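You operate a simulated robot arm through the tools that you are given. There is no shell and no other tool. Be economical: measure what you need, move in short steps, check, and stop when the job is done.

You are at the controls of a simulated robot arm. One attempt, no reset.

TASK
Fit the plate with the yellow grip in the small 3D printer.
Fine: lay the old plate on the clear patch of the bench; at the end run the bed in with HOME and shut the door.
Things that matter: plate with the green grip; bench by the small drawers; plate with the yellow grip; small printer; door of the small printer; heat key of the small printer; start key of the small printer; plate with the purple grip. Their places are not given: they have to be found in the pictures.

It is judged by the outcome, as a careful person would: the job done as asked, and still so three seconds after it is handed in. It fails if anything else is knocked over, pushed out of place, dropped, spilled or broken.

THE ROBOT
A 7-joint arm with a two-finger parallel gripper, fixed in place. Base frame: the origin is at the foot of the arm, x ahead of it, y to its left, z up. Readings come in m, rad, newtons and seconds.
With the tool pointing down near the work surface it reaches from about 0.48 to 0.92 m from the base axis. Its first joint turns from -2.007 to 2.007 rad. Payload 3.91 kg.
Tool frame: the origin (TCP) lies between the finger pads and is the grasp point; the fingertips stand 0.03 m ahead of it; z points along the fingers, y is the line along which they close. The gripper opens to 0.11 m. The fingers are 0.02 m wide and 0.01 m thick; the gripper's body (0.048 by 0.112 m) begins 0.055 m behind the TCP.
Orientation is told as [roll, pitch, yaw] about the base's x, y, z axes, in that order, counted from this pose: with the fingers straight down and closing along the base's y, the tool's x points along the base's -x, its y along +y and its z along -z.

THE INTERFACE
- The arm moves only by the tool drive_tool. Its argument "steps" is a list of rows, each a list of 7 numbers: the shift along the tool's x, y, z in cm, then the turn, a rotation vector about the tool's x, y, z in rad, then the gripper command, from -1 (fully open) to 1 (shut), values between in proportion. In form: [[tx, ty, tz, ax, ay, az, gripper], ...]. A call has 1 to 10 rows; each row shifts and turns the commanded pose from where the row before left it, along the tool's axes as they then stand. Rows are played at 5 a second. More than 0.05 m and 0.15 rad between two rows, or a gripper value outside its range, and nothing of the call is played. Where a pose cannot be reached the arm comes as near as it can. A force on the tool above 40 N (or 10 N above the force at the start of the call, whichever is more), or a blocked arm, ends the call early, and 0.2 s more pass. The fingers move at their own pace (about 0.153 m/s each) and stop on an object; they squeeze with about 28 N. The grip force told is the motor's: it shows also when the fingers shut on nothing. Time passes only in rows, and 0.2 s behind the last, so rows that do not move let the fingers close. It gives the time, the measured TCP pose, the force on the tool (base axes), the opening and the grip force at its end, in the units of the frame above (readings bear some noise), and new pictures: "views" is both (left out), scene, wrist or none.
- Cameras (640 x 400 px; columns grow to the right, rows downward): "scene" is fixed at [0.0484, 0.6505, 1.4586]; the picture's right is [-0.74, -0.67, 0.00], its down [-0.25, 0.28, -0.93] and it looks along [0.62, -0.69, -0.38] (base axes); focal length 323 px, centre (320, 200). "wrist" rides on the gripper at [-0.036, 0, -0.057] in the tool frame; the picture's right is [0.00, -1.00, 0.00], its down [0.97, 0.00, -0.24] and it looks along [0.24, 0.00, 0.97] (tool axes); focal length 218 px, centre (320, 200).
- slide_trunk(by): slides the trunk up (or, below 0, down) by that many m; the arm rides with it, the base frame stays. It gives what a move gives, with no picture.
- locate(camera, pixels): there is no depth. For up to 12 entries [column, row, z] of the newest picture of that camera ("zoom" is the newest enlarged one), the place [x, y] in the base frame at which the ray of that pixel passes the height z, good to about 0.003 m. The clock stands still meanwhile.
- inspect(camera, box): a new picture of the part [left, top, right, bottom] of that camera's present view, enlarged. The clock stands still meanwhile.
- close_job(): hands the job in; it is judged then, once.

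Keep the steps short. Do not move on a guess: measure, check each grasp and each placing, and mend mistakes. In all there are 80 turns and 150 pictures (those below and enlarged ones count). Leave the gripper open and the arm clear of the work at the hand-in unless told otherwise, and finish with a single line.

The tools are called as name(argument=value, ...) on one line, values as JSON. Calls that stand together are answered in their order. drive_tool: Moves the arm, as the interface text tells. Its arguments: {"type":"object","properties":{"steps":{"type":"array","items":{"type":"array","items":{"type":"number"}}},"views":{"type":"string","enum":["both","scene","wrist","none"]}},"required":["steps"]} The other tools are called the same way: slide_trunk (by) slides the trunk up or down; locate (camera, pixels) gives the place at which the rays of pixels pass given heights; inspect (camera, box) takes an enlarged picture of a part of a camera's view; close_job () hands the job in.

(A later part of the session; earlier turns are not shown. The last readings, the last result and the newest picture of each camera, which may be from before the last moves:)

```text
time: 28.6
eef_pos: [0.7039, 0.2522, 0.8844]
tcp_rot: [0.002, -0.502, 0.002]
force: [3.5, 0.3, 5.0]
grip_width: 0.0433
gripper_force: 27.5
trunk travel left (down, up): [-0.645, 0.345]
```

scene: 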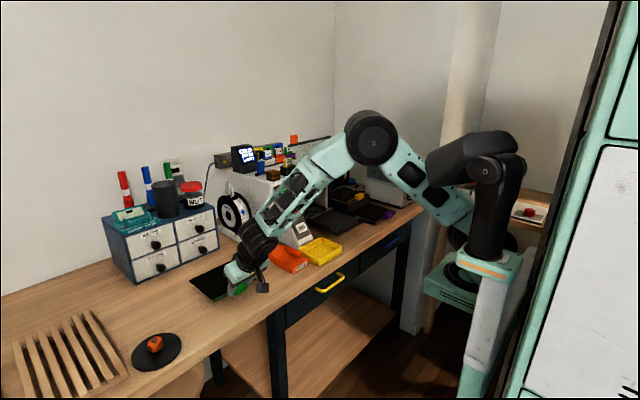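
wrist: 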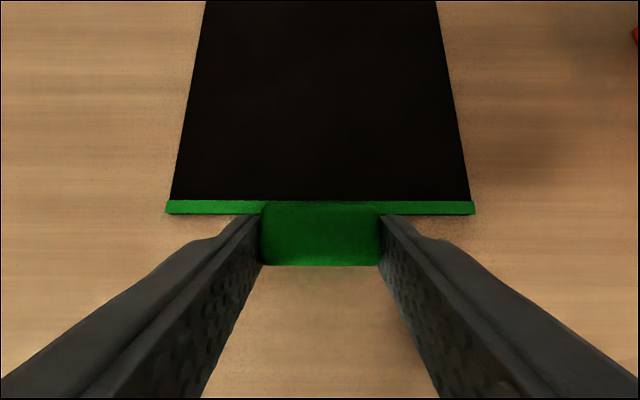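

Contact: 5 N upward force at z 0.884. Release by opening the fingers part way.

drive_tool(steps=[[0, 0, 0, 0, 0, 0, 0], [0, 0, 0, 0, 0, 0, -0.3], [0, 0, 0, 0, 0, 0, -0.3]], views="wrist")

inspect(camera="scene", box=[180, 230, 290, 310])

```text
time: 29.4
eef_pos: [0.7033, 0.2508, 0.8832]
tcp_rot: [0.0, -0.499, 0.005]
force: [0.7, -0.6, -0.4]
grip_width: 0.0715
gripper_force: 0.1
trunk travel left (down, up): [-0.645, 0.345]
```

wrist: 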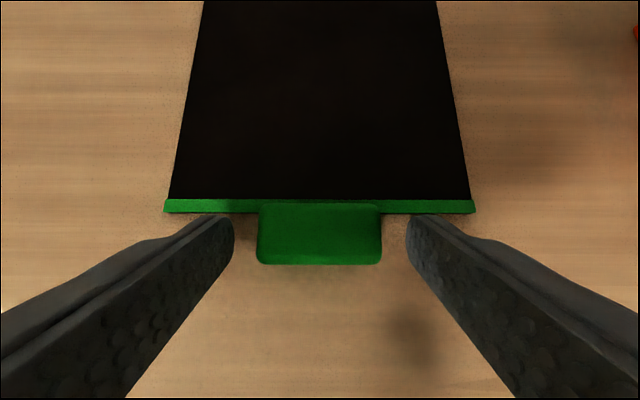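

```text
5.00 times, centred on (235, 270) of scene
```

zoom: 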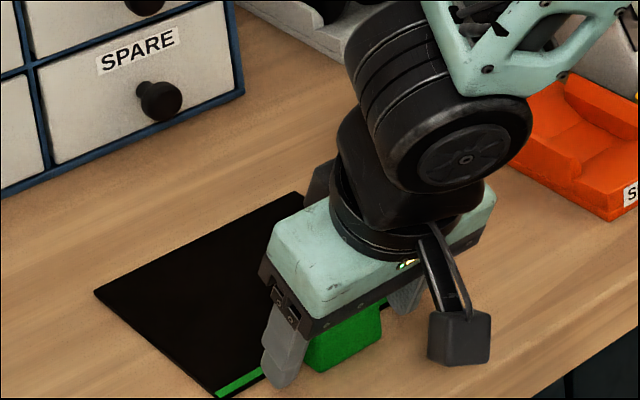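

Plate lies flat on the bench. Retract up and back, then traverse right towards the yellow plate.

drive_tool(steps=[[0, 0, -3, 0, 0, 0, -0.3], [0, 0, -4.5, 0, 0, 0, -0.3], [0, 0, -4.5, 0, 0, 0, -0.3], [-2.4, 0, -4.3, 0, 0, 0, -0.3], [0, -4.9, 0, 0, 0, 0, -0.3], [0, -4.9, 0, 0, 0, 0, -0.3], [0, -4.9, 0, 0, 0, 0, -0.3], [0, -4.9, 0, 0, 0, 0, -0.3], [0, -4.9, 0, 0, 0, 0, -0.3]], views="scene")

inspect(camera="scene", box=[160, 210, 290, 310])

drive_tool(steps=[[0, -4.9, 0, 0, 0, 0, -0.3], [0, -4.9, 0, 0, 0, 0, -0.3], [0, -4.9, 0, 0, 0, 0, -0.3], [0, -4.9, 0, 0, 0, 0, -0.3], [0, -4.9, 0, 0, 0, 0, -0.3], [0, -4.9, 0, 0, 0, 0, -0.3], [0, -4.9, 0, 0, 0, 0, -0.3], [0, -4.9, 0, 0, 0, 0, -0.3], [0, -4.9, 0, 0, 0, 0, -0.3], [0, -4.9, 0, 0, 0, 0, -0.3]], views="wrist")

```text
time: 31.4
eef_pos: [0.6475, 0.0076, 1.0364]
tcp_rot: [0.002, -0.498, 0.005]
force: [0.6, 0.9, 0.2]
grip_width: 0.0714
gripper_force: 0.1
trunk travel left (down, up): [-0.645, 0.345]
```

scene: 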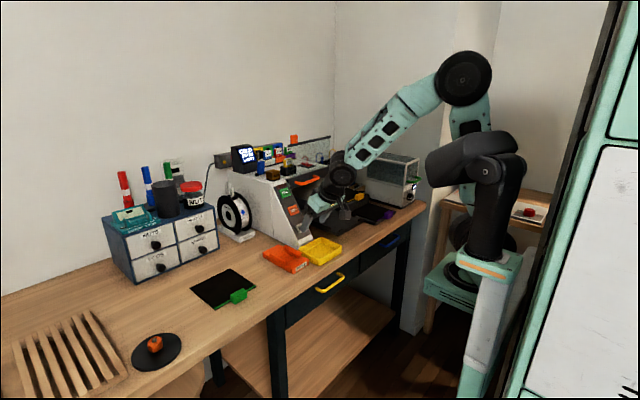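

```text
4.00 times, centred on (225, 260) of scene
```

zoom: 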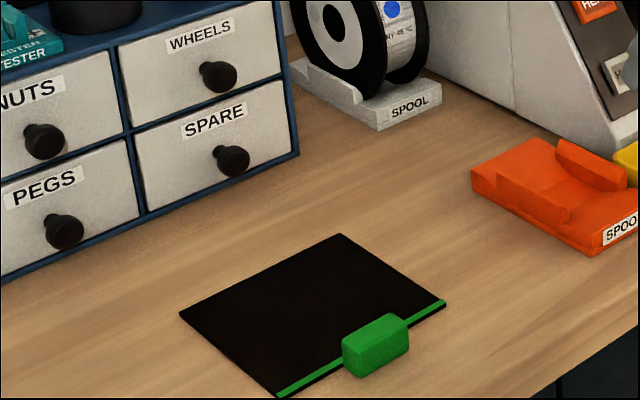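

```text
time: 33.6
eef_pos: [0.6502, -0.4835, 1.0382]
tcp_rot: [0.0, -0.497, 0.004]
force: [0.8, -0.4, -0.2]
grip_width: 0.0717
gripper_force: 0.1
trunk travel left (down, up): [-0.645, 0.345]
```

wrist: 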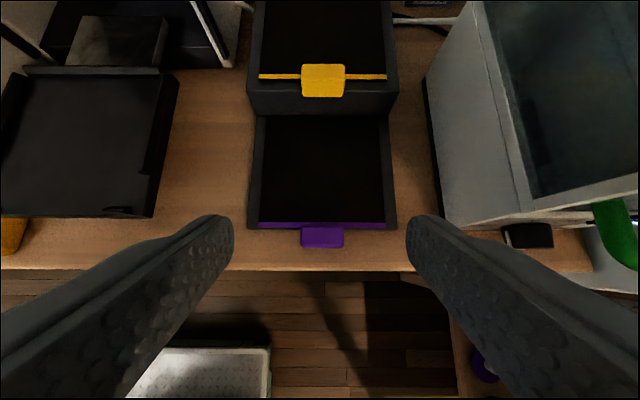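

The green plate lies properly. Now to the same hover over the yellow grip as I had over the green one, for direct picture comparison.

drive_tool(steps=[[-3.62, 0, 1.975, 0, 0, 0, -0.3], [-3.62, 0, 1.975, 0, 0, 0, -0.3], [-3.62, 0, 1.975, 0, 0, 0, -0.3], [-3.62, 0, 1.975, 0, 0, 0, -0.3], [0, -0.15, 0, 0, 0, 0, -0.3]], views="wrist")

inspect(camera="wrist", box=[230, 190, 410, 290])

```text
time: 34.8
eef_pos: [0.8148, -0.4845, 1.0395]
tcp_rot: [0.0, -0.498, 0.004]
force: [0.6, -0.1, -0.6]
grip_width: 0.0713
gripper_force: 0.0
trunk travel left (down, up): [-0.645, 0.345]
```

wrist: 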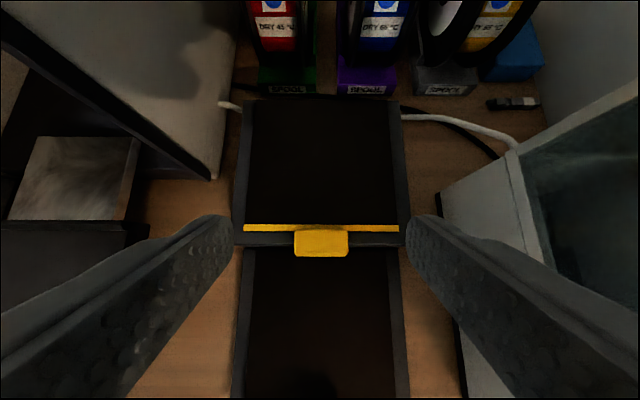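

```text
3.56 times, centred on (320, 240) of wrist
```

zoom: 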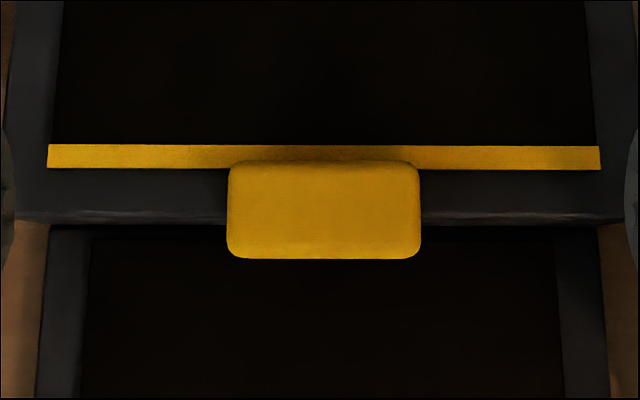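

Comparing with the green hover picture: yellow sits ≈4.5 mm lower, x offset +0.141, y aligned. Target TCP (0.817,-0.4845,0.937). Descend.

drive_tool(steps=[[1.175, 0, 2.28, 0, 0, 0, -0.3], [1.175, 0, 2.28, 0, 0, 0, -0.3], [1.175, 0, 2.28, 0, 0, 0, -0.3], [0.9, 0, 1.75, 0, 0, 0, -0.3], [0, 0, 0, 0, 0, 0, -0.3]], views="wrist")

inspect(camera="wrist", box=[160, 150, 480, 350])

```text
time: 36.0
eef_pos: [0.8161, -0.4841, 0.9391]
tcp_rot: [0.002, -0.5, 0.003]
force: [0.2, 0.2, 0.8]
grip_width: 0.0718
gripper_force: 0.1
trunk travel left (down, up): [-0.645, 0.345]
```

wrist: 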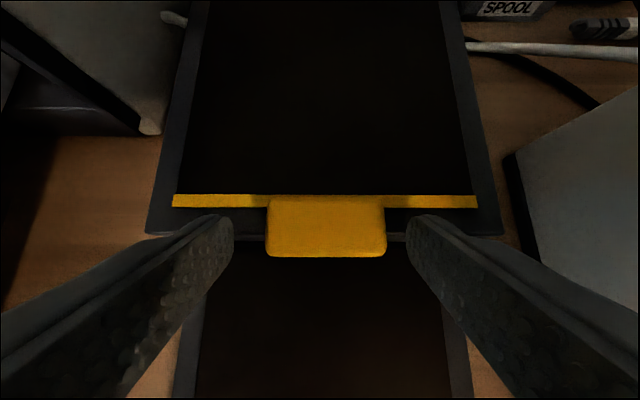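

```text
2.00 times, centred on (320, 250) of wrist
```

zoom: 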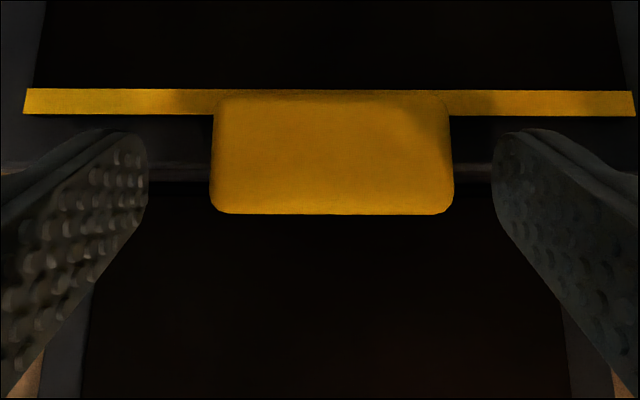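

To match the green grasp picture exactly I need +3.3 mm x, -2.8 mm y, -1.8 mm z; then close.

drive_tool(steps=[[-0.2, -0.28, 0.31, 0, 0, 0, -0.3], [0, 0, 0, 0, 0, 0, -0.3], [0, 0, 0, 0, 0, 0, 1], [0, 0, 0, 0, 0, 0, 1], [0, 0, 0, 0, 0, 0, 1]], views="wrist")

```text
time: 37.2
eef_pos: [0.8191, -0.4868, 0.9373]
tcp_rot: [0.0, -0.499, 0.003]
force: [0.2, 0.2, 0.0]
grip_width: 0.0431
gripper_force: 27.7
trunk travel left (down, up): [-0.645, 0.345]
```

wrist: 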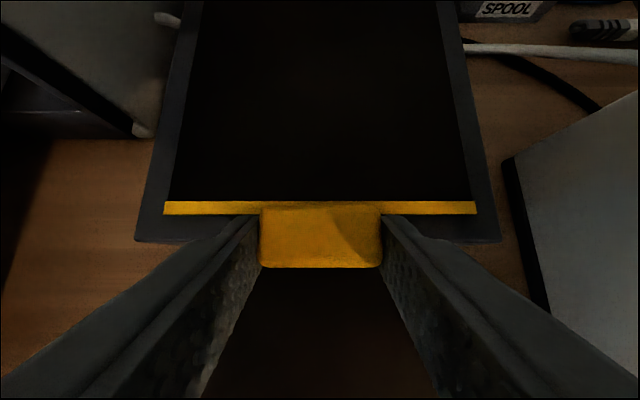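

Picture is now the same as the green grasp, no side force. Lift gently.

drive_tool(steps=[[-0.24, 0, -0.44, 0, 0, 0, 1], [-0.48, 0, -0.88, 0, 0, 0, 1], [-0.96, 0, -1.76, 0, 0, 0, 1], [-1.44, 0, -2.64, 0, 0, 0, 1], [-1.44, 0, -2.64, 0, 0, 0, 1], [0, 0, 0, 0, 0, 0, 1]], views="both")

inspect(camera="scene", box=[290, 140, 430, 240])

```text
time: 38.6
eef_pos: [0.8206, -0.4872, 1.0328]
tcp_rot: [0.0, -0.5, 0.004]
force: [0.3, -0.2, -0.5]
grip_width: 0.0435
gripper_force: 28.1
trunk travel left (down, up): [-0.645, 0.345]
```

scene: 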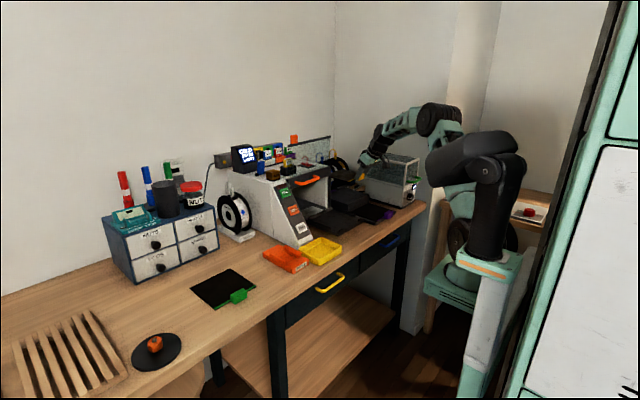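
wrist: 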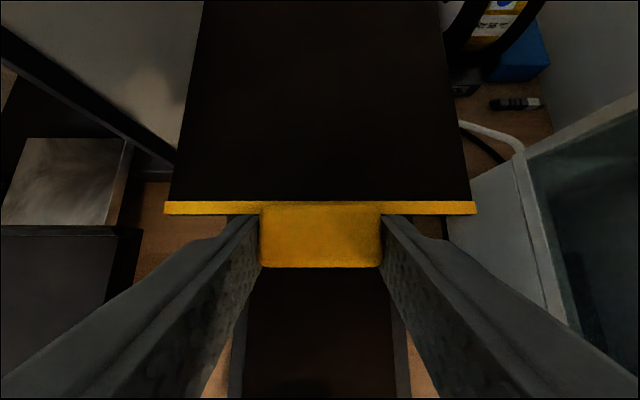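

```text
4.00 times, centred on (360, 190) of scene
```

zoom: 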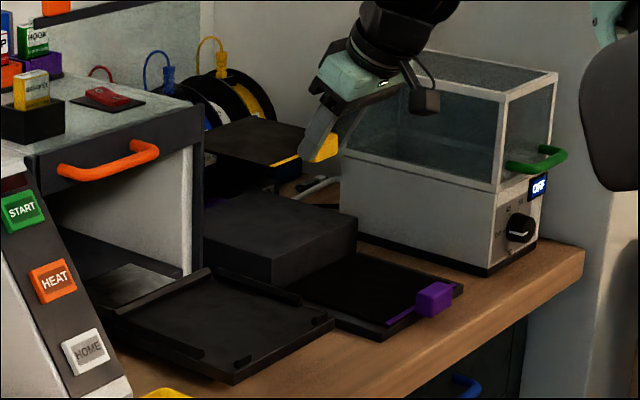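

Yellow plate held level; purple undisturbed. Pull straight back, then left over the bed.

drive_tool(steps=[[3.54, 0, -1.08, 0, 0, 0, 1], [3.54, 0, -1.08, 0, 0, 0, 1], [3.54, 0, -1.08, 0, 0, 0, 1], [3.54, 0, -1.08, 0, 0, 0, 1], [0, 4.93, 0, 0, 0, 0, 1], [0, 4.93, 0, 0, 0, 0, 1], [0, 4.93, 0, 0, 0, 0, 1], [0, 4.93, 0, 0, 0, 0, 1], [0, 4.93, 0, 0, 0, 0, 1], [0, 0, 0, 0, 0, 0, 1]], views="both")

inspect(camera="scene", box=[290, 150, 410, 250])

```text
time: 40.8
eef_pos: [0.6727, -0.2431, 1.0051]
tcp_rot: [-0.001, -0.5, 0.002]
force: [1.4, 0.7, -1.1]
grip_width: 0.0432
gripper_force: 28.3
trunk travel left (down, up): [-0.645, 0.345]
```

scene: 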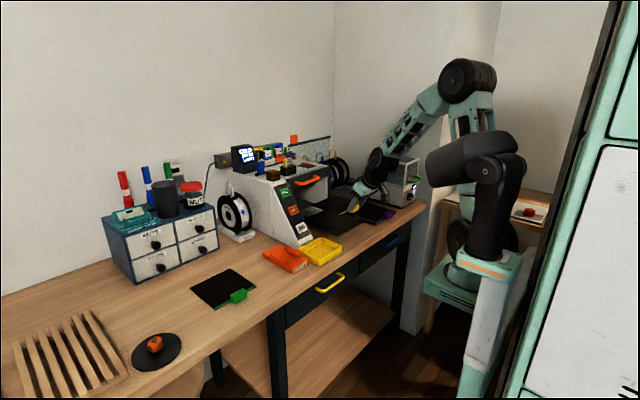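
wrist: 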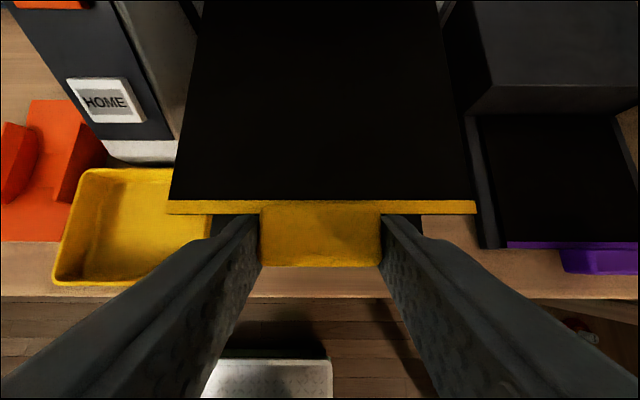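

```text
4.00 times, centred on (350, 200) of scene
```

zoom: 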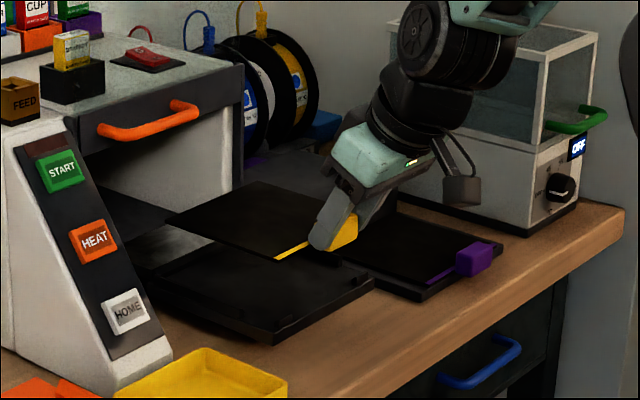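

Over the bed. Trim to the recorded seat x,y and lower to z≈0.96.

drive_tool(steps=[[0.925, 0.125, 2.06, 0, 0, 0, 1], [0.925, 0.125, 2.06, 0, 0, 0, 1], [0, 0, 0, 0, 0, 0, 1], [0, 0, 0, 0, 0, 0, 1]], views="none")

drive_tool(steps=[[0, 0, 0, 0, 0, 0, 1]], views="wrist")

inspect(camera="wrist", box=[140, 100, 500, 300])

```text
time: 41.8
eef_pos: [0.6768, -0.2395, 0.9598]
tcp_rot: [-0.001, -0.5, 0.003]
force: [-0.2, 0.2, -1.4]
grip_width: 0.0434
gripper_force: 27.5
trunk travel left (down, up): [-0.645, 0.345]
```

```text
time: 42.2
eef_pos: [0.6775, -0.2386, 0.9591]
tcp_rot: [-0.001, -0.498, 0.004]
force: [-0.5, 0.9, -0.5]
grip_width: 0.0434
gripper_force: 28.2
trunk travel left (down, up): [-0.645, 0.345]
```

wrist: 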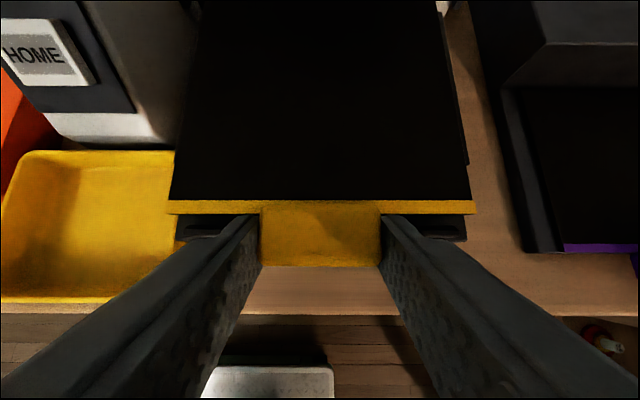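

```text
1.78 times, centred on (320, 200) of wrist
```

zoom: 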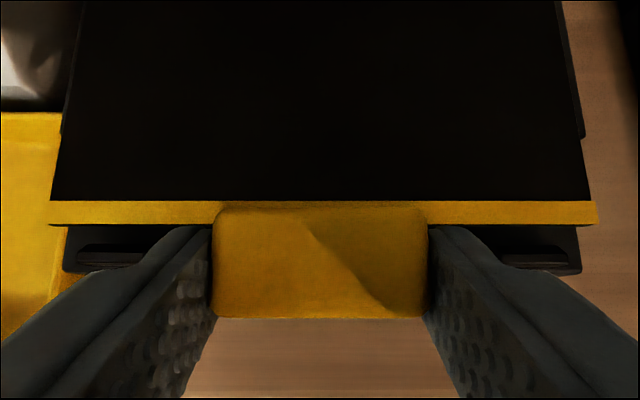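

Plate and bed centres agree within about 1 mm. Lower toward the seat in small steps.

drive_tool(steps=[[0.29, -0.05, 0.53, 0, 0, 0, 1], [0.29, 0, 0.53, 0, 0, 0, 1], [0.14, 0, 0.26, 0, 0, 0, 1], [0, 0, 0, 0, 0, 0, 1]], views="wrist")

```text
time: 43.2
eef_pos: [0.6757, -0.2388, 0.9445]
tcp_rot: [-0.002, -0.499, 0.003]
force: [0.6, 1.3, -1.5]
grip_width: 0.0434
gripper_force: 27.6
trunk travel left (down, up): [-0.645, 0.345]
```

wrist: 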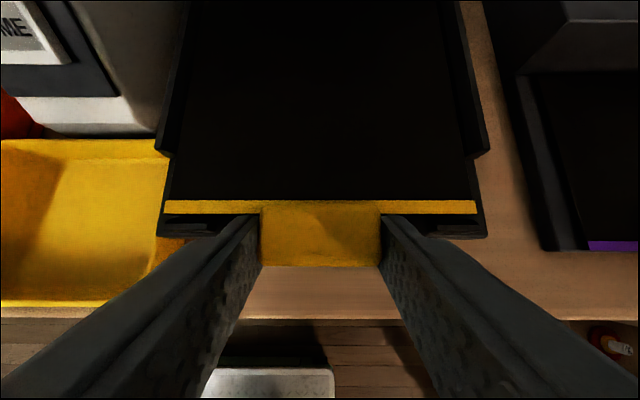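

drive_tool(steps=[[0.1, -0.05, 0.18, 0, 0, 0, 1], [0.1, 0, 0.18, 0, 0, 0, 1], [0, 0, 0, 0, 0, 0, 1]], views="wrist")

```text
time: 44.0
eef_pos: [0.6763, -0.2405, 0.941]
tcp_rot: [0.0, -0.501, 0.002]
force: [-0.9, 0.7, 2.3]
grip_width: 0.0434
gripper_force: 27.8
trunk travel left (down, up): [-0.645, 0.345]
```

wrist: 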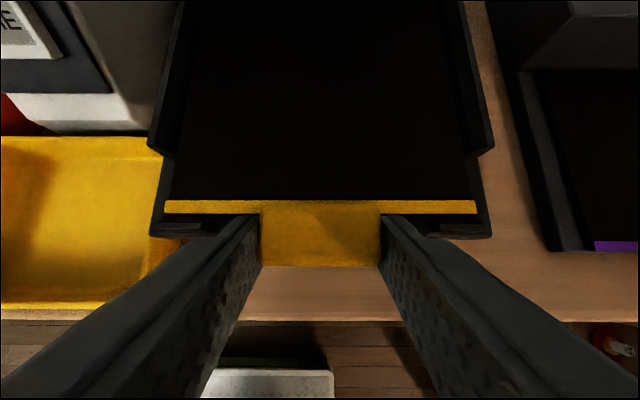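

Contact felt (+2.3 N) at z 0.941, same picture and pose as the seated green plate. Release partially and look.

drive_tool(steps=[[0, 0, 0, 0, 0, 0, 0], [0, 0, 0, 0, 0, 0, -0.3], [0, 0, 0, 0, 0, 0, -0.3], [0, 0, -3, 0, 0, 0, -0.3], [-1, 0, -4, 0, 0, 0, -0.3], [-1, 0, -2, 0, 0, 0, -0.3]], views="wrist")

inspect(camera="wrist", box=[220, 50, 420, 250])

inspect(camera="scene", box=[290, 150, 410, 250])

```text
time: 45.4
eef_pos: [0.6524, -0.2398, 1.0295]
tcp_rot: [-0.001, -0.496, 0.004]
force: [0.1, 0.5, 0.1]
grip_width: 0.0715
gripper_force: 0.1
trunk travel left (down, up): [-0.645, 0.345]
```

wrist: 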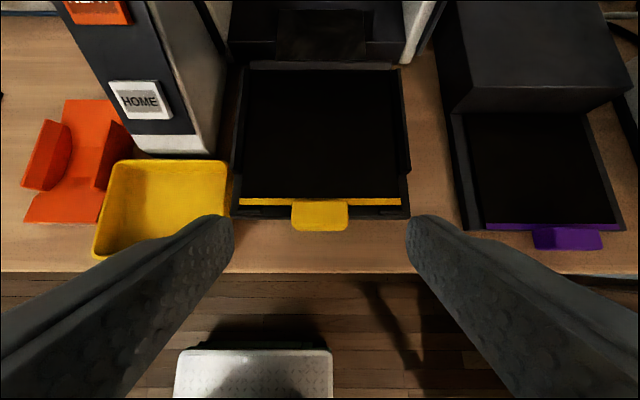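

```text
2.00 times, centred on (320, 150) of wrist
```

zoom: 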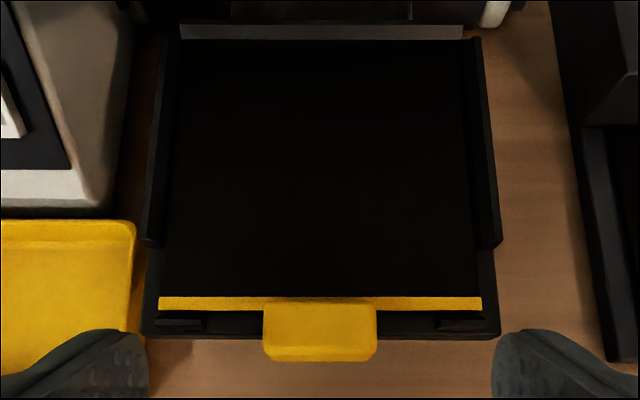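

```text
4.00 times, centred on (350, 200) of scene
```

zoom: 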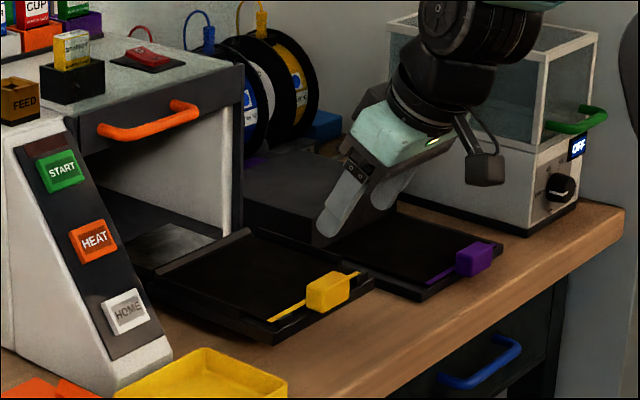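

The yellow plate is seated behind the front lips, like the green was. Next HOME: measure from this view, then from a view in front of the key.

locate(camera="wrist", pixels=[[141, 99, 0.92], [141, 99, 0.93], [141, 99, 0.94], [141, 99, 0.95], [95, 10, 0.97], [95, 10, 0.98], [95, 10, 0.99]])

drive_tool(steps=[[-1, 4, 0.5, 0, 0, 0, 1], [-1, 4, 0.5, 0, 0, 0, 1], [-1, 4, 0.5, 0, 0, 0, 1], [-1, 4, 0.5, 0, 0, 0, 1], [0, 0, 0, 0, 0, 0, 1]], views="wrist")

inspect(camera="wrist", box=[220, 0, 420, 200])

```text
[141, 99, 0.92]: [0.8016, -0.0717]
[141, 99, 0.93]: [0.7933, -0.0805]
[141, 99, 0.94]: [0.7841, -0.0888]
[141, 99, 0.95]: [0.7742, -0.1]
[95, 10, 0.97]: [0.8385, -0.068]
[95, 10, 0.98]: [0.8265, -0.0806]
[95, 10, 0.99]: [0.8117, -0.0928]
```

```text
time: 46.6
eef_pos: [0.6942, -0.0784, 1.0309]
tcp_rot: [0.0, -0.498, 0.004]
force: [-0.6, -1.3, -0.7]
grip_width: 0.0
gripper_force: 28.2
trunk travel left (down, up): [-0.645, 0.345]
```

wrist: 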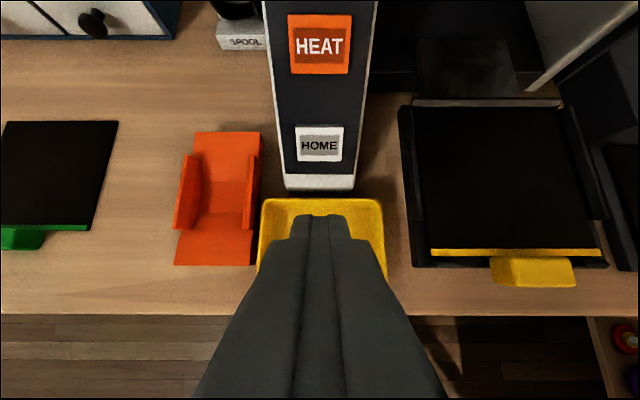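

```text
2.00 times, centred on (320, 100) of wrist
```

zoom: 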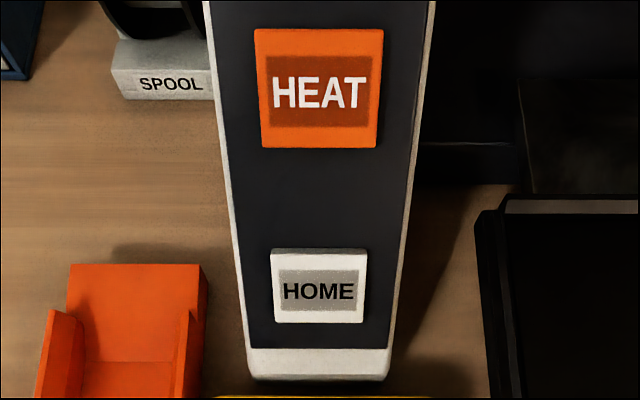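

locate(camera="wrist", pixels=[[319.5, 144.5, 0.92], [319.5, 144.5, 0.93], [319.5, 144.5, 0.94], [319.5, 144.5, 0.96], [320, 45, 0.96], [320, 45, 0.98], [320, 45, 1.0]])

```text
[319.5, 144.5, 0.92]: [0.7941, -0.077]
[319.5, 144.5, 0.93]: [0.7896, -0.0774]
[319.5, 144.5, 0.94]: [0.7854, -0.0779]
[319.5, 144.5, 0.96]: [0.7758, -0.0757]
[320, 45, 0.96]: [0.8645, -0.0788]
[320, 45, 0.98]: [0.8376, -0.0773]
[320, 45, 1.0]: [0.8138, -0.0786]
```

HOME ≈(0.793,-0.0775,0.928); the panel slopes about 50°. Tilt to -0.7 and move to 3 cm before the key with closed fingers.

drive_tool(steps=[[0, 0, 0, 0, -0.1, 0, 1], [0, 0.08, 0, 0, -0.1, 0, 1], [-0.47, 0, 4.12, 0, 0, 0, 1], [-0.47, 0, 4.12, 0, 0, 0, 1], [0, 0, 0, 0, 0, 0, 1]], views="both")

inspect(camera="scene", box=[260, 170, 350, 250])

```text
time: 47.8
eef_pos: [0.7552, -0.0797, 0.9751]
tcp_rot: [0.0, -0.699, 0.004]
force: [-1.4, -0.2, 0.2]
grip_width: 0.0
gripper_force: 27.6
trunk travel left (down, up): [-0.645, 0.345]
```

scene: 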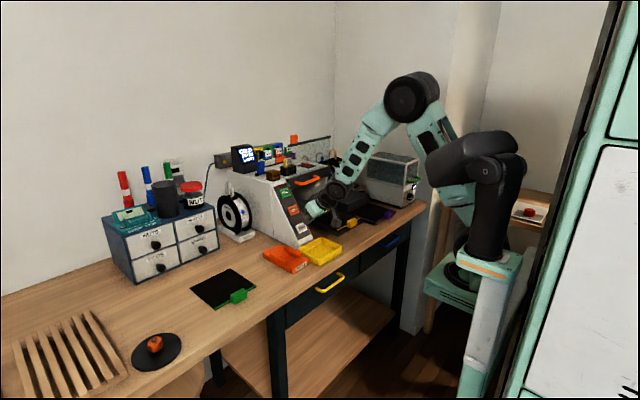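
wrist: 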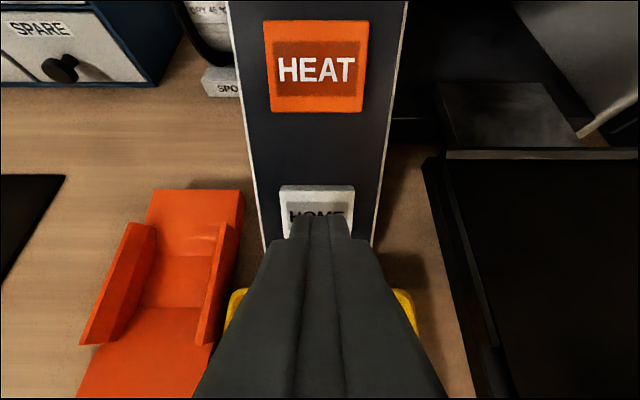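

```text
5.00 times, centred on (305, 210) of scene
```

zoom: 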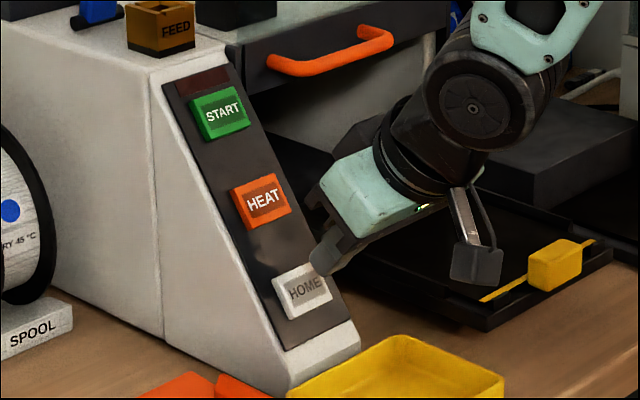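

Aim is good: tip line hits the HOME label centre. Advance along the tool axis.

drive_tool(steps=[[0, 0, 1.2, 0, 0, 0, 1], [0, 0, 0.8, 0, 0, 0, 1], [0, 0, 0.4, 0, 0, 0, 1], [0, 0, 0.3, 0, 0, 0, 1]], views="wrist")

```text
time: 48.8
eef_pos: [0.7733, -0.0785, 0.9539]
tcp_rot: [-0.001, -0.7, 0.003]
force: [-0.2, 0.0, 1.8]
grip_width: 0.0003
gripper_force: 27.7
trunk travel left (down, up): [-0.645, 0.345]
```

wrist: 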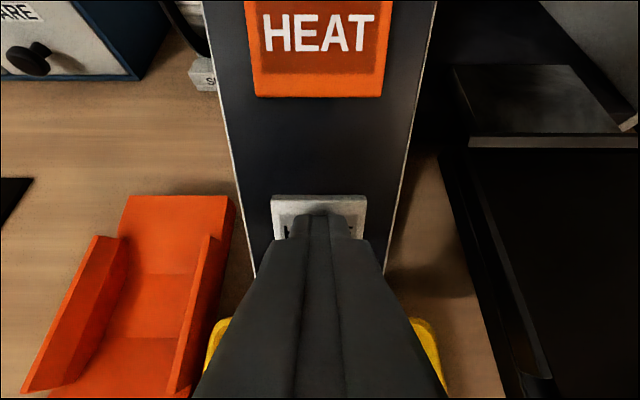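

Not yet in contact. A few more millimetres.

drive_tool(steps=[[0, 0, 0.2, 0, 0, 0, 1], [0, 0, 0.2, 0, 0, 0, 1], [0, 0, 0.2, 0, 0, 0, 1]], views="wrist")

```text
time: 49.6
eef_pos: [0.7756, -0.0787, 0.9495]
tcp_rot: [0.0, -0.703, 0.004]
force: [-21.5, -0.6, 24.4]
grip_width: 0.0
gripper_force: 28.5
trunk travel left (down, up): [-0.645, 0.345]
```

wrist: 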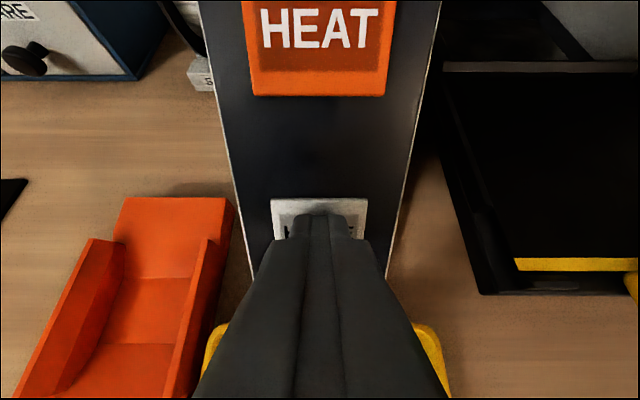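

The bed is running in. Back off along the tool axis and watch.

drive_tool(steps=[[0, 0, -1.5, 0, 0, 0, 1], [0, 0, -4, 0, 0, 0, 1], [0, 0, -4.5, 0, 0, 0, 1], [0, 0, -4, 0, 0.1, 0, 1], [0, -3, 0, 0, 0.1, 0, 1], [0, -4, 0, 0, 0, 0, 1], [0, -4, 0, 0, 0, 0, 1], [0, -4, 0, 0, 0, 0, 1], [0, 0, 0, 0, 0, 0, 1]], views="both")

inspect(camera="scene", box=[220, 130, 360, 250])

```text
time: 51.6
eef_pos: [0.6881, -0.2276, 1.0532]
tcp_rot: [0.0, -0.5, 0.002]
force: [0.5, 0.4, 0.0]
grip_width: 0.0
gripper_force: 28.1
trunk travel left (down, up): [-0.645, 0.345]
```

scene: 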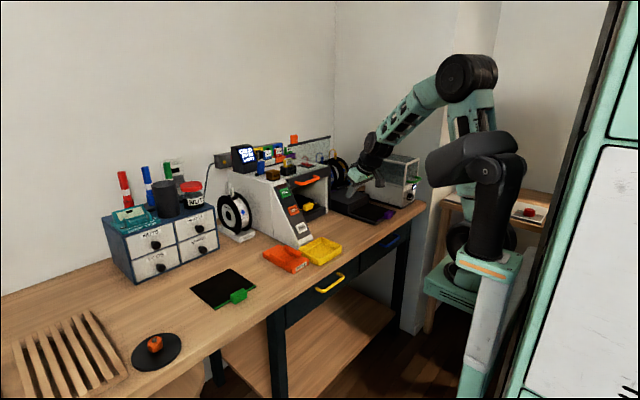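
wrist: 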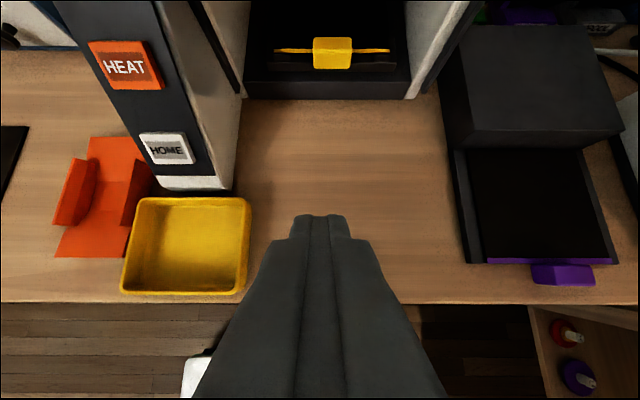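

```text
3.33 times, centred on (290, 190) of scene
```

zoom: 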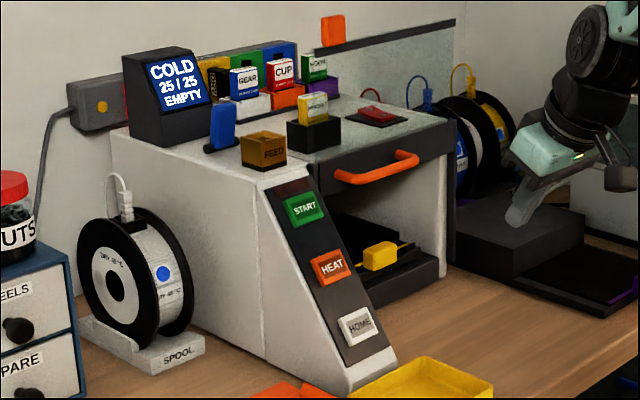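

The bed is fully in with the yellow plate. Now study the door and its orange handle.

inspect(camera="scene", box=[280, 155, 360, 225])

drive_tool(steps=[[2, 0, -4, 0, 0, 0, 1], [0, 0, -3, 0, -0.1, 0, 1], [0, 0, -3, 0, -0.1, 0, 1], [0, 0, 0, 0, -0.14, 0, 1], [0, 0, 0, 0, -0.1, 0, 1]], views="wrist")

inspect(camera="wrist", box=[200, 0, 460, 180])

```text
5.71 times, centred on (320, 190) of scene
```

zoom: 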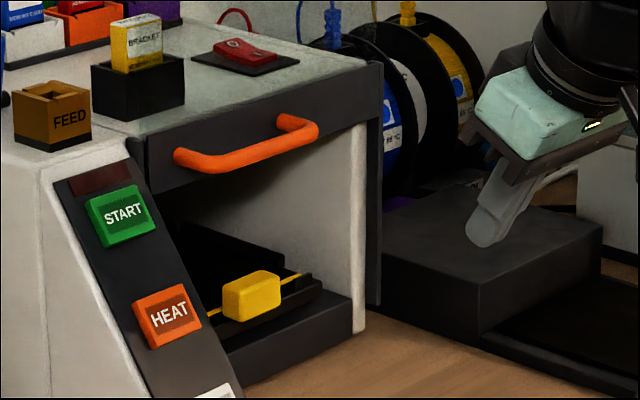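

```text
time: 52.8
eef_pos: [0.6184, -0.2288, 1.1311]
tcp_rot: [0.0, -0.941, 0.004]
force: [0.6, -0.6, 0.6]
grip_width: 0.0
gripper_force: 28.3
trunk travel left (down, up): [-0.645, 0.345]
```

wrist: 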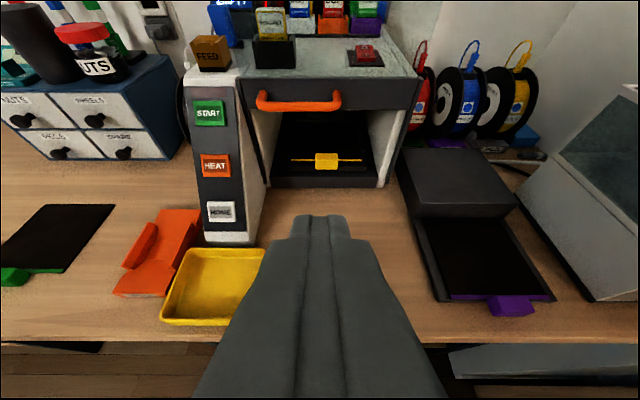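

```text
2.22 times, centred on (330, 90) of wrist
```

zoom: 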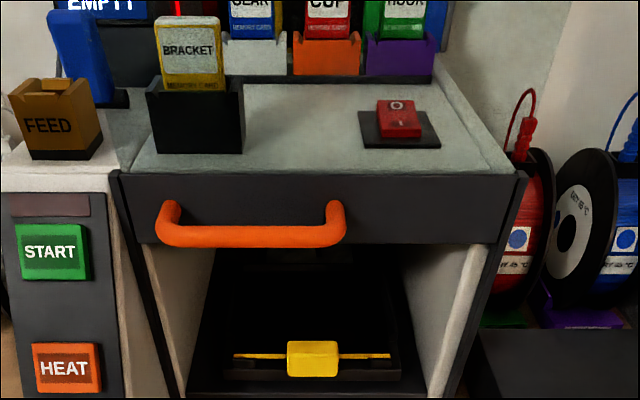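

It is a vertical glass sash: raised, with its dark bottom rail and orange handle at top of the opening, and guide rails both sides. I measure the handle from both cameras.

locate(camera="wrist", pixels=[[299.4, 107, 1.04], [299.4, 107, 1.06], [299.4, 107, 1.08], [299.4, 107, 1.1], [262, 105, 1.06], [337, 105, 1.06], [270, 188, 0.88], [378, 186, 0.88]])

locate(camera="scene", pixels=[[306.9, 181.2, 1.04], [306.9, 181.2, 1.06], [306.9, 181.2, 1.08], [306.9, 181.2, 1.1]])

```text
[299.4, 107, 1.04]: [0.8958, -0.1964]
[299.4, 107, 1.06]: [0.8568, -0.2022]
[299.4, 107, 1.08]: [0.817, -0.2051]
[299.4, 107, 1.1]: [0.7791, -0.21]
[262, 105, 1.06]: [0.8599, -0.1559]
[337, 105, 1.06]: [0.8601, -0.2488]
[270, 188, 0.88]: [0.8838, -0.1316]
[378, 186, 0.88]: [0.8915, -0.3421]
```

```text
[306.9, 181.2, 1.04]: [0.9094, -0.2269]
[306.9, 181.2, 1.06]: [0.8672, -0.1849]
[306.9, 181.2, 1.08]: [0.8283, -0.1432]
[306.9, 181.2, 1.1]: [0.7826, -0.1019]
```

Handle bar ≈(0.88,-0.20,1.05), spanning y -0.156…-0.249. Plan: push it down from above with closed fingertips at pitch -0.5. Set pitch first and come to just short of it.

drive_tool(steps=[[0, 0, 0, 0, 0.11, 0, 1], [0, 0, 0, 0, 0.11, 0, 1], [0, 0, 0, 0, 0.11, 0, 1], [0, 0, 0, 0, 0.11, 0, 1], [-3.5, 0.3, 1.9, 0, 0, 0, 1], [-3.5, 0.3, 1.9, 0, 0, 0, 1], [-3.5, 0.3, 1.9, 0, 0, 0, 1], [-3.5, 0.3, 1.9, 0, 0, 0, 1], [0, 0, 0, 0, 0, 0, 1]], views="both")

inspect(camera="wrist", box=[220, 50, 420, 230])

inspect(camera="scene", box=[270, 130, 370, 220])

```text
time: 54.8
eef_pos: [0.781, -0.2161, 1.1323]
tcp_rot: [0.001, -0.5, 0.002]
force: [0.1, -0.2, 0.4]
grip_width: 0.0002
gripper_force: 28.2
trunk travel left (down, up): [-0.645, 0.345]
```

scene: 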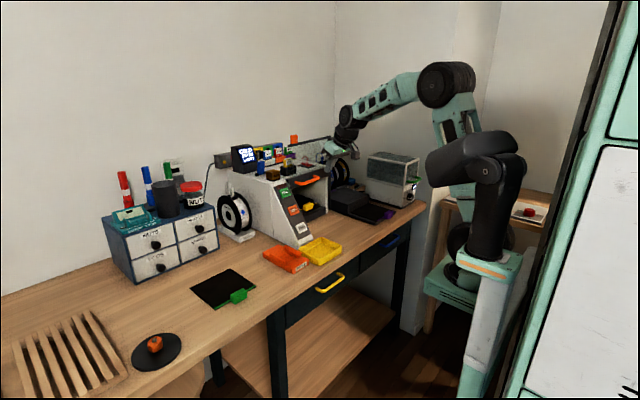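
wrist: 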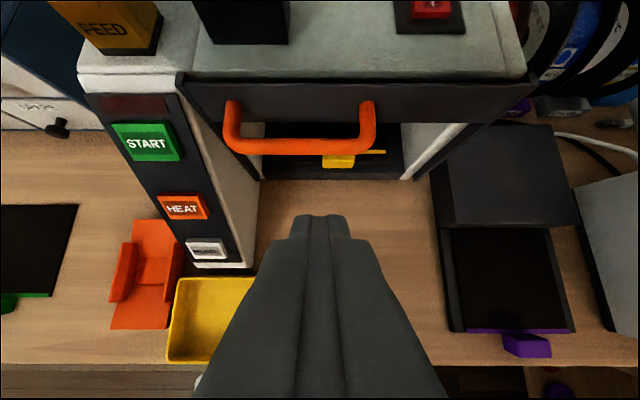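

```text
2.22 times, centred on (320, 140) of wrist
```

zoom: 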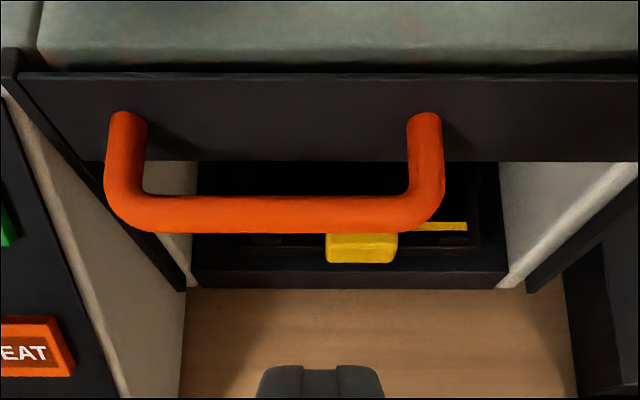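

```text
4.44 times, centred on (320, 175) of scene
```

zoom: 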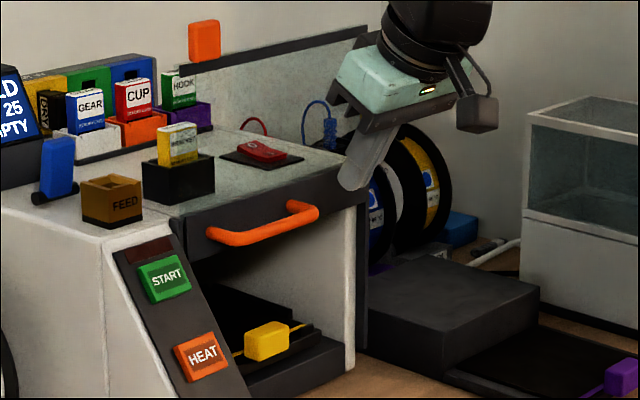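

locate(camera="wrist", pixels=[[300, 147, 1.05], [300, 147, 1.06], [300, 147, 1.07], [300, 147, 1.04], [300, 122, 1.05], [300, 84, 1.07]])

```text
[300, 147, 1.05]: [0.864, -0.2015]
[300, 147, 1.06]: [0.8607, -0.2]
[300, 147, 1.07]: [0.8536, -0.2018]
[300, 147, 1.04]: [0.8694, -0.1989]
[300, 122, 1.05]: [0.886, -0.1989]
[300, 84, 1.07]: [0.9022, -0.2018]
```

Refined: bar ≈(0.863,-0.20,1.057), door rail at x≈0.90. Bring the tips just above the bar.

drive_tool(steps=[[-2.5, 0.1, 2.62, 0, 0, 0, 1], [-2.5, 0, 2.62, 0, 0, 0, 1], [0, 0, 0, 0, 0, 0, 1]], views="wrist")

inspect(camera="scene", box=[280, 140, 350, 200])

```text
time: 55.6
eef_pos: [0.8479, -0.2144, 1.1098]
tcp_rot: [0.0, -0.5, 0.004]
force: [0.3, -0.5, 0.3]
grip_width: 0.0
gripper_force: 27.4
trunk travel left (down, up): [-0.645, 0.345]
```

wrist: 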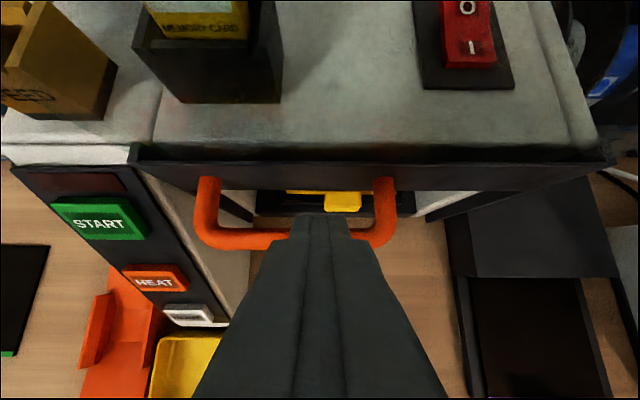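

```text
6.67 times, centred on (315, 170) of scene
```

zoom: 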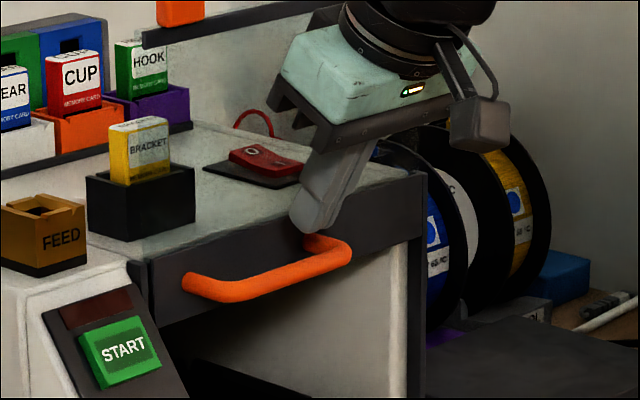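

Tips stand above the bar. Lower straight down, watching force.

drive_tool(steps=[[0.48, 0, 0.88, 0, 0, 0, 1], [0.48, 0, 0.88, 0, 0, 0, 1], [0.48, 0, 0.88, 0, 0, 0, 1]], views="wrist")

inspect(camera="scene", box=[280, 140, 350, 200])

```text
time: 56.4
eef_pos: [0.8478, -0.216, 1.0807]
tcp_rot: [0.0, -0.498, 0.003]
force: [-0.2, -0.9, -0.4]
grip_width: 0.0
gripper_force: 28.0
trunk travel left (down, up): [-0.645, 0.345]
```

wrist: 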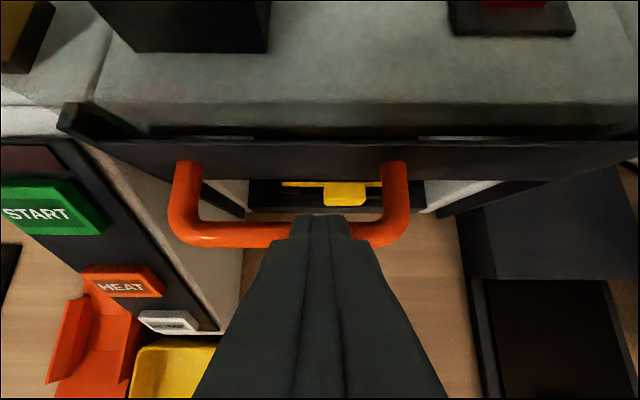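

```text
6.67 times, centred on (315, 170) of scene
```

zoom: 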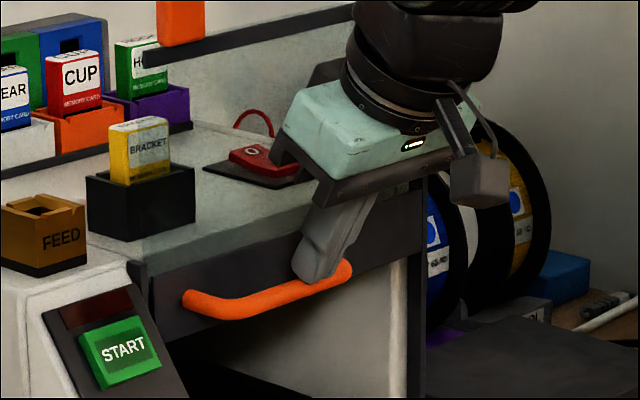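

The sash follows down easily (top bar and handle both lower). Continue downward.

drive_tool(steps=[[0.72, 0, 1.32, 0, 0, 0, 1], [0.72, 0, 1.32, 0, 0, 0, 1], [0.72, 0, 1.32, 0, 0, 0, 1], [0.72, 0, 1.32, 0, 0, 0, 1], [0.72, 0, 1.32, 0, 0, 0, 1]], views="both")

inspect(camera="scene", box=[270, 140, 360, 230])

```text
time: 57.6
eef_pos: [0.8475, -0.2147, 1.0042]
tcp_rot: [0.0, -0.497, 0.005]
force: [0.6, 0.2, -0.1]
grip_width: 0.0001
gripper_force: 28.0
trunk travel left (down, up): [-0.645, 0.345]
```

scene: 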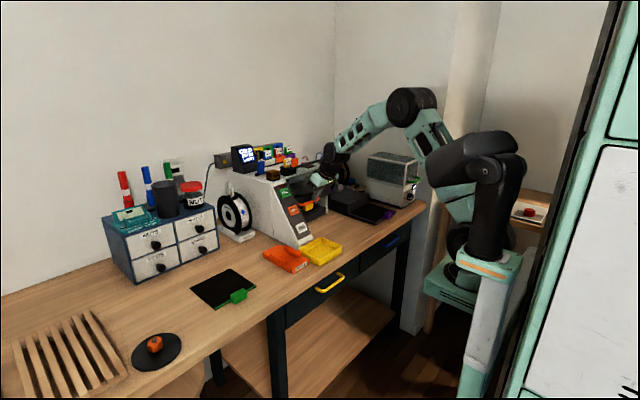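
wrist: 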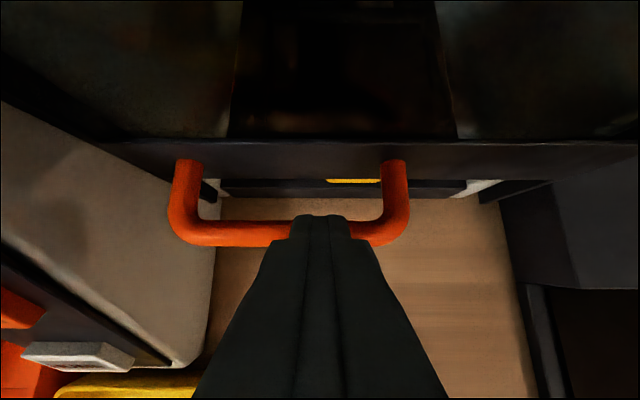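

```text
4.44 times, centred on (315, 185) of scene
```

zoom: 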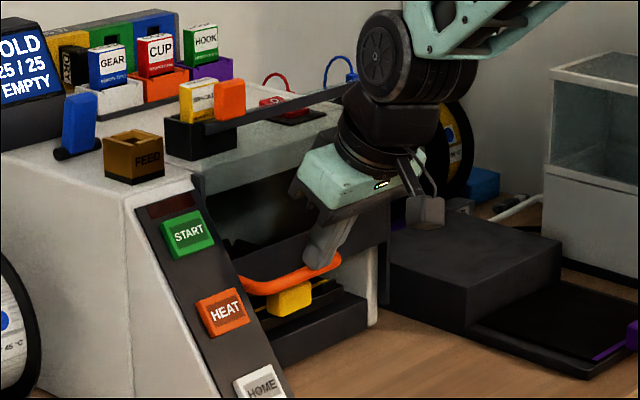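

drive_tool(steps=[[0.72, 0, 1.32, 0, 0, 0, 1], [0.72, 0, 1.32, 0, 0, 0, 1], [0.72, 0, 1.32, 0, 0, 0, 1]], views="wrist")

inspect(camera="scene", box=[270, 150, 360, 240])

```text
time: 58.4
eef_pos: [0.8465, -0.2156, 0.9608]
tcp_rot: [0.0, -0.5, 0.003]
force: [0.1, 0.3, 0.4]
grip_width: 0.0
gripper_force: 28.2
trunk travel left (down, up): [-0.645, 0.345]
```

wrist: 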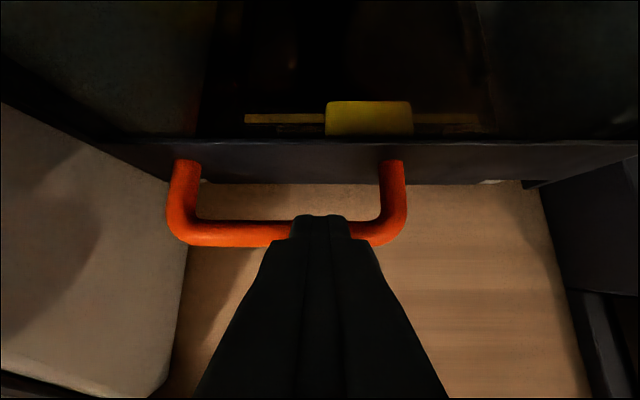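

```text
4.44 times, centred on (315, 195) of scene
```

zoom: 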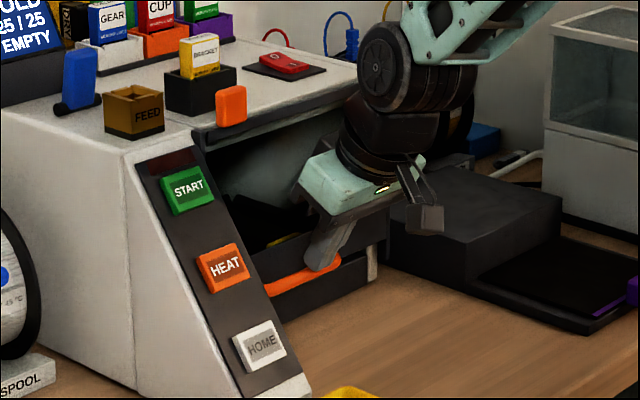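

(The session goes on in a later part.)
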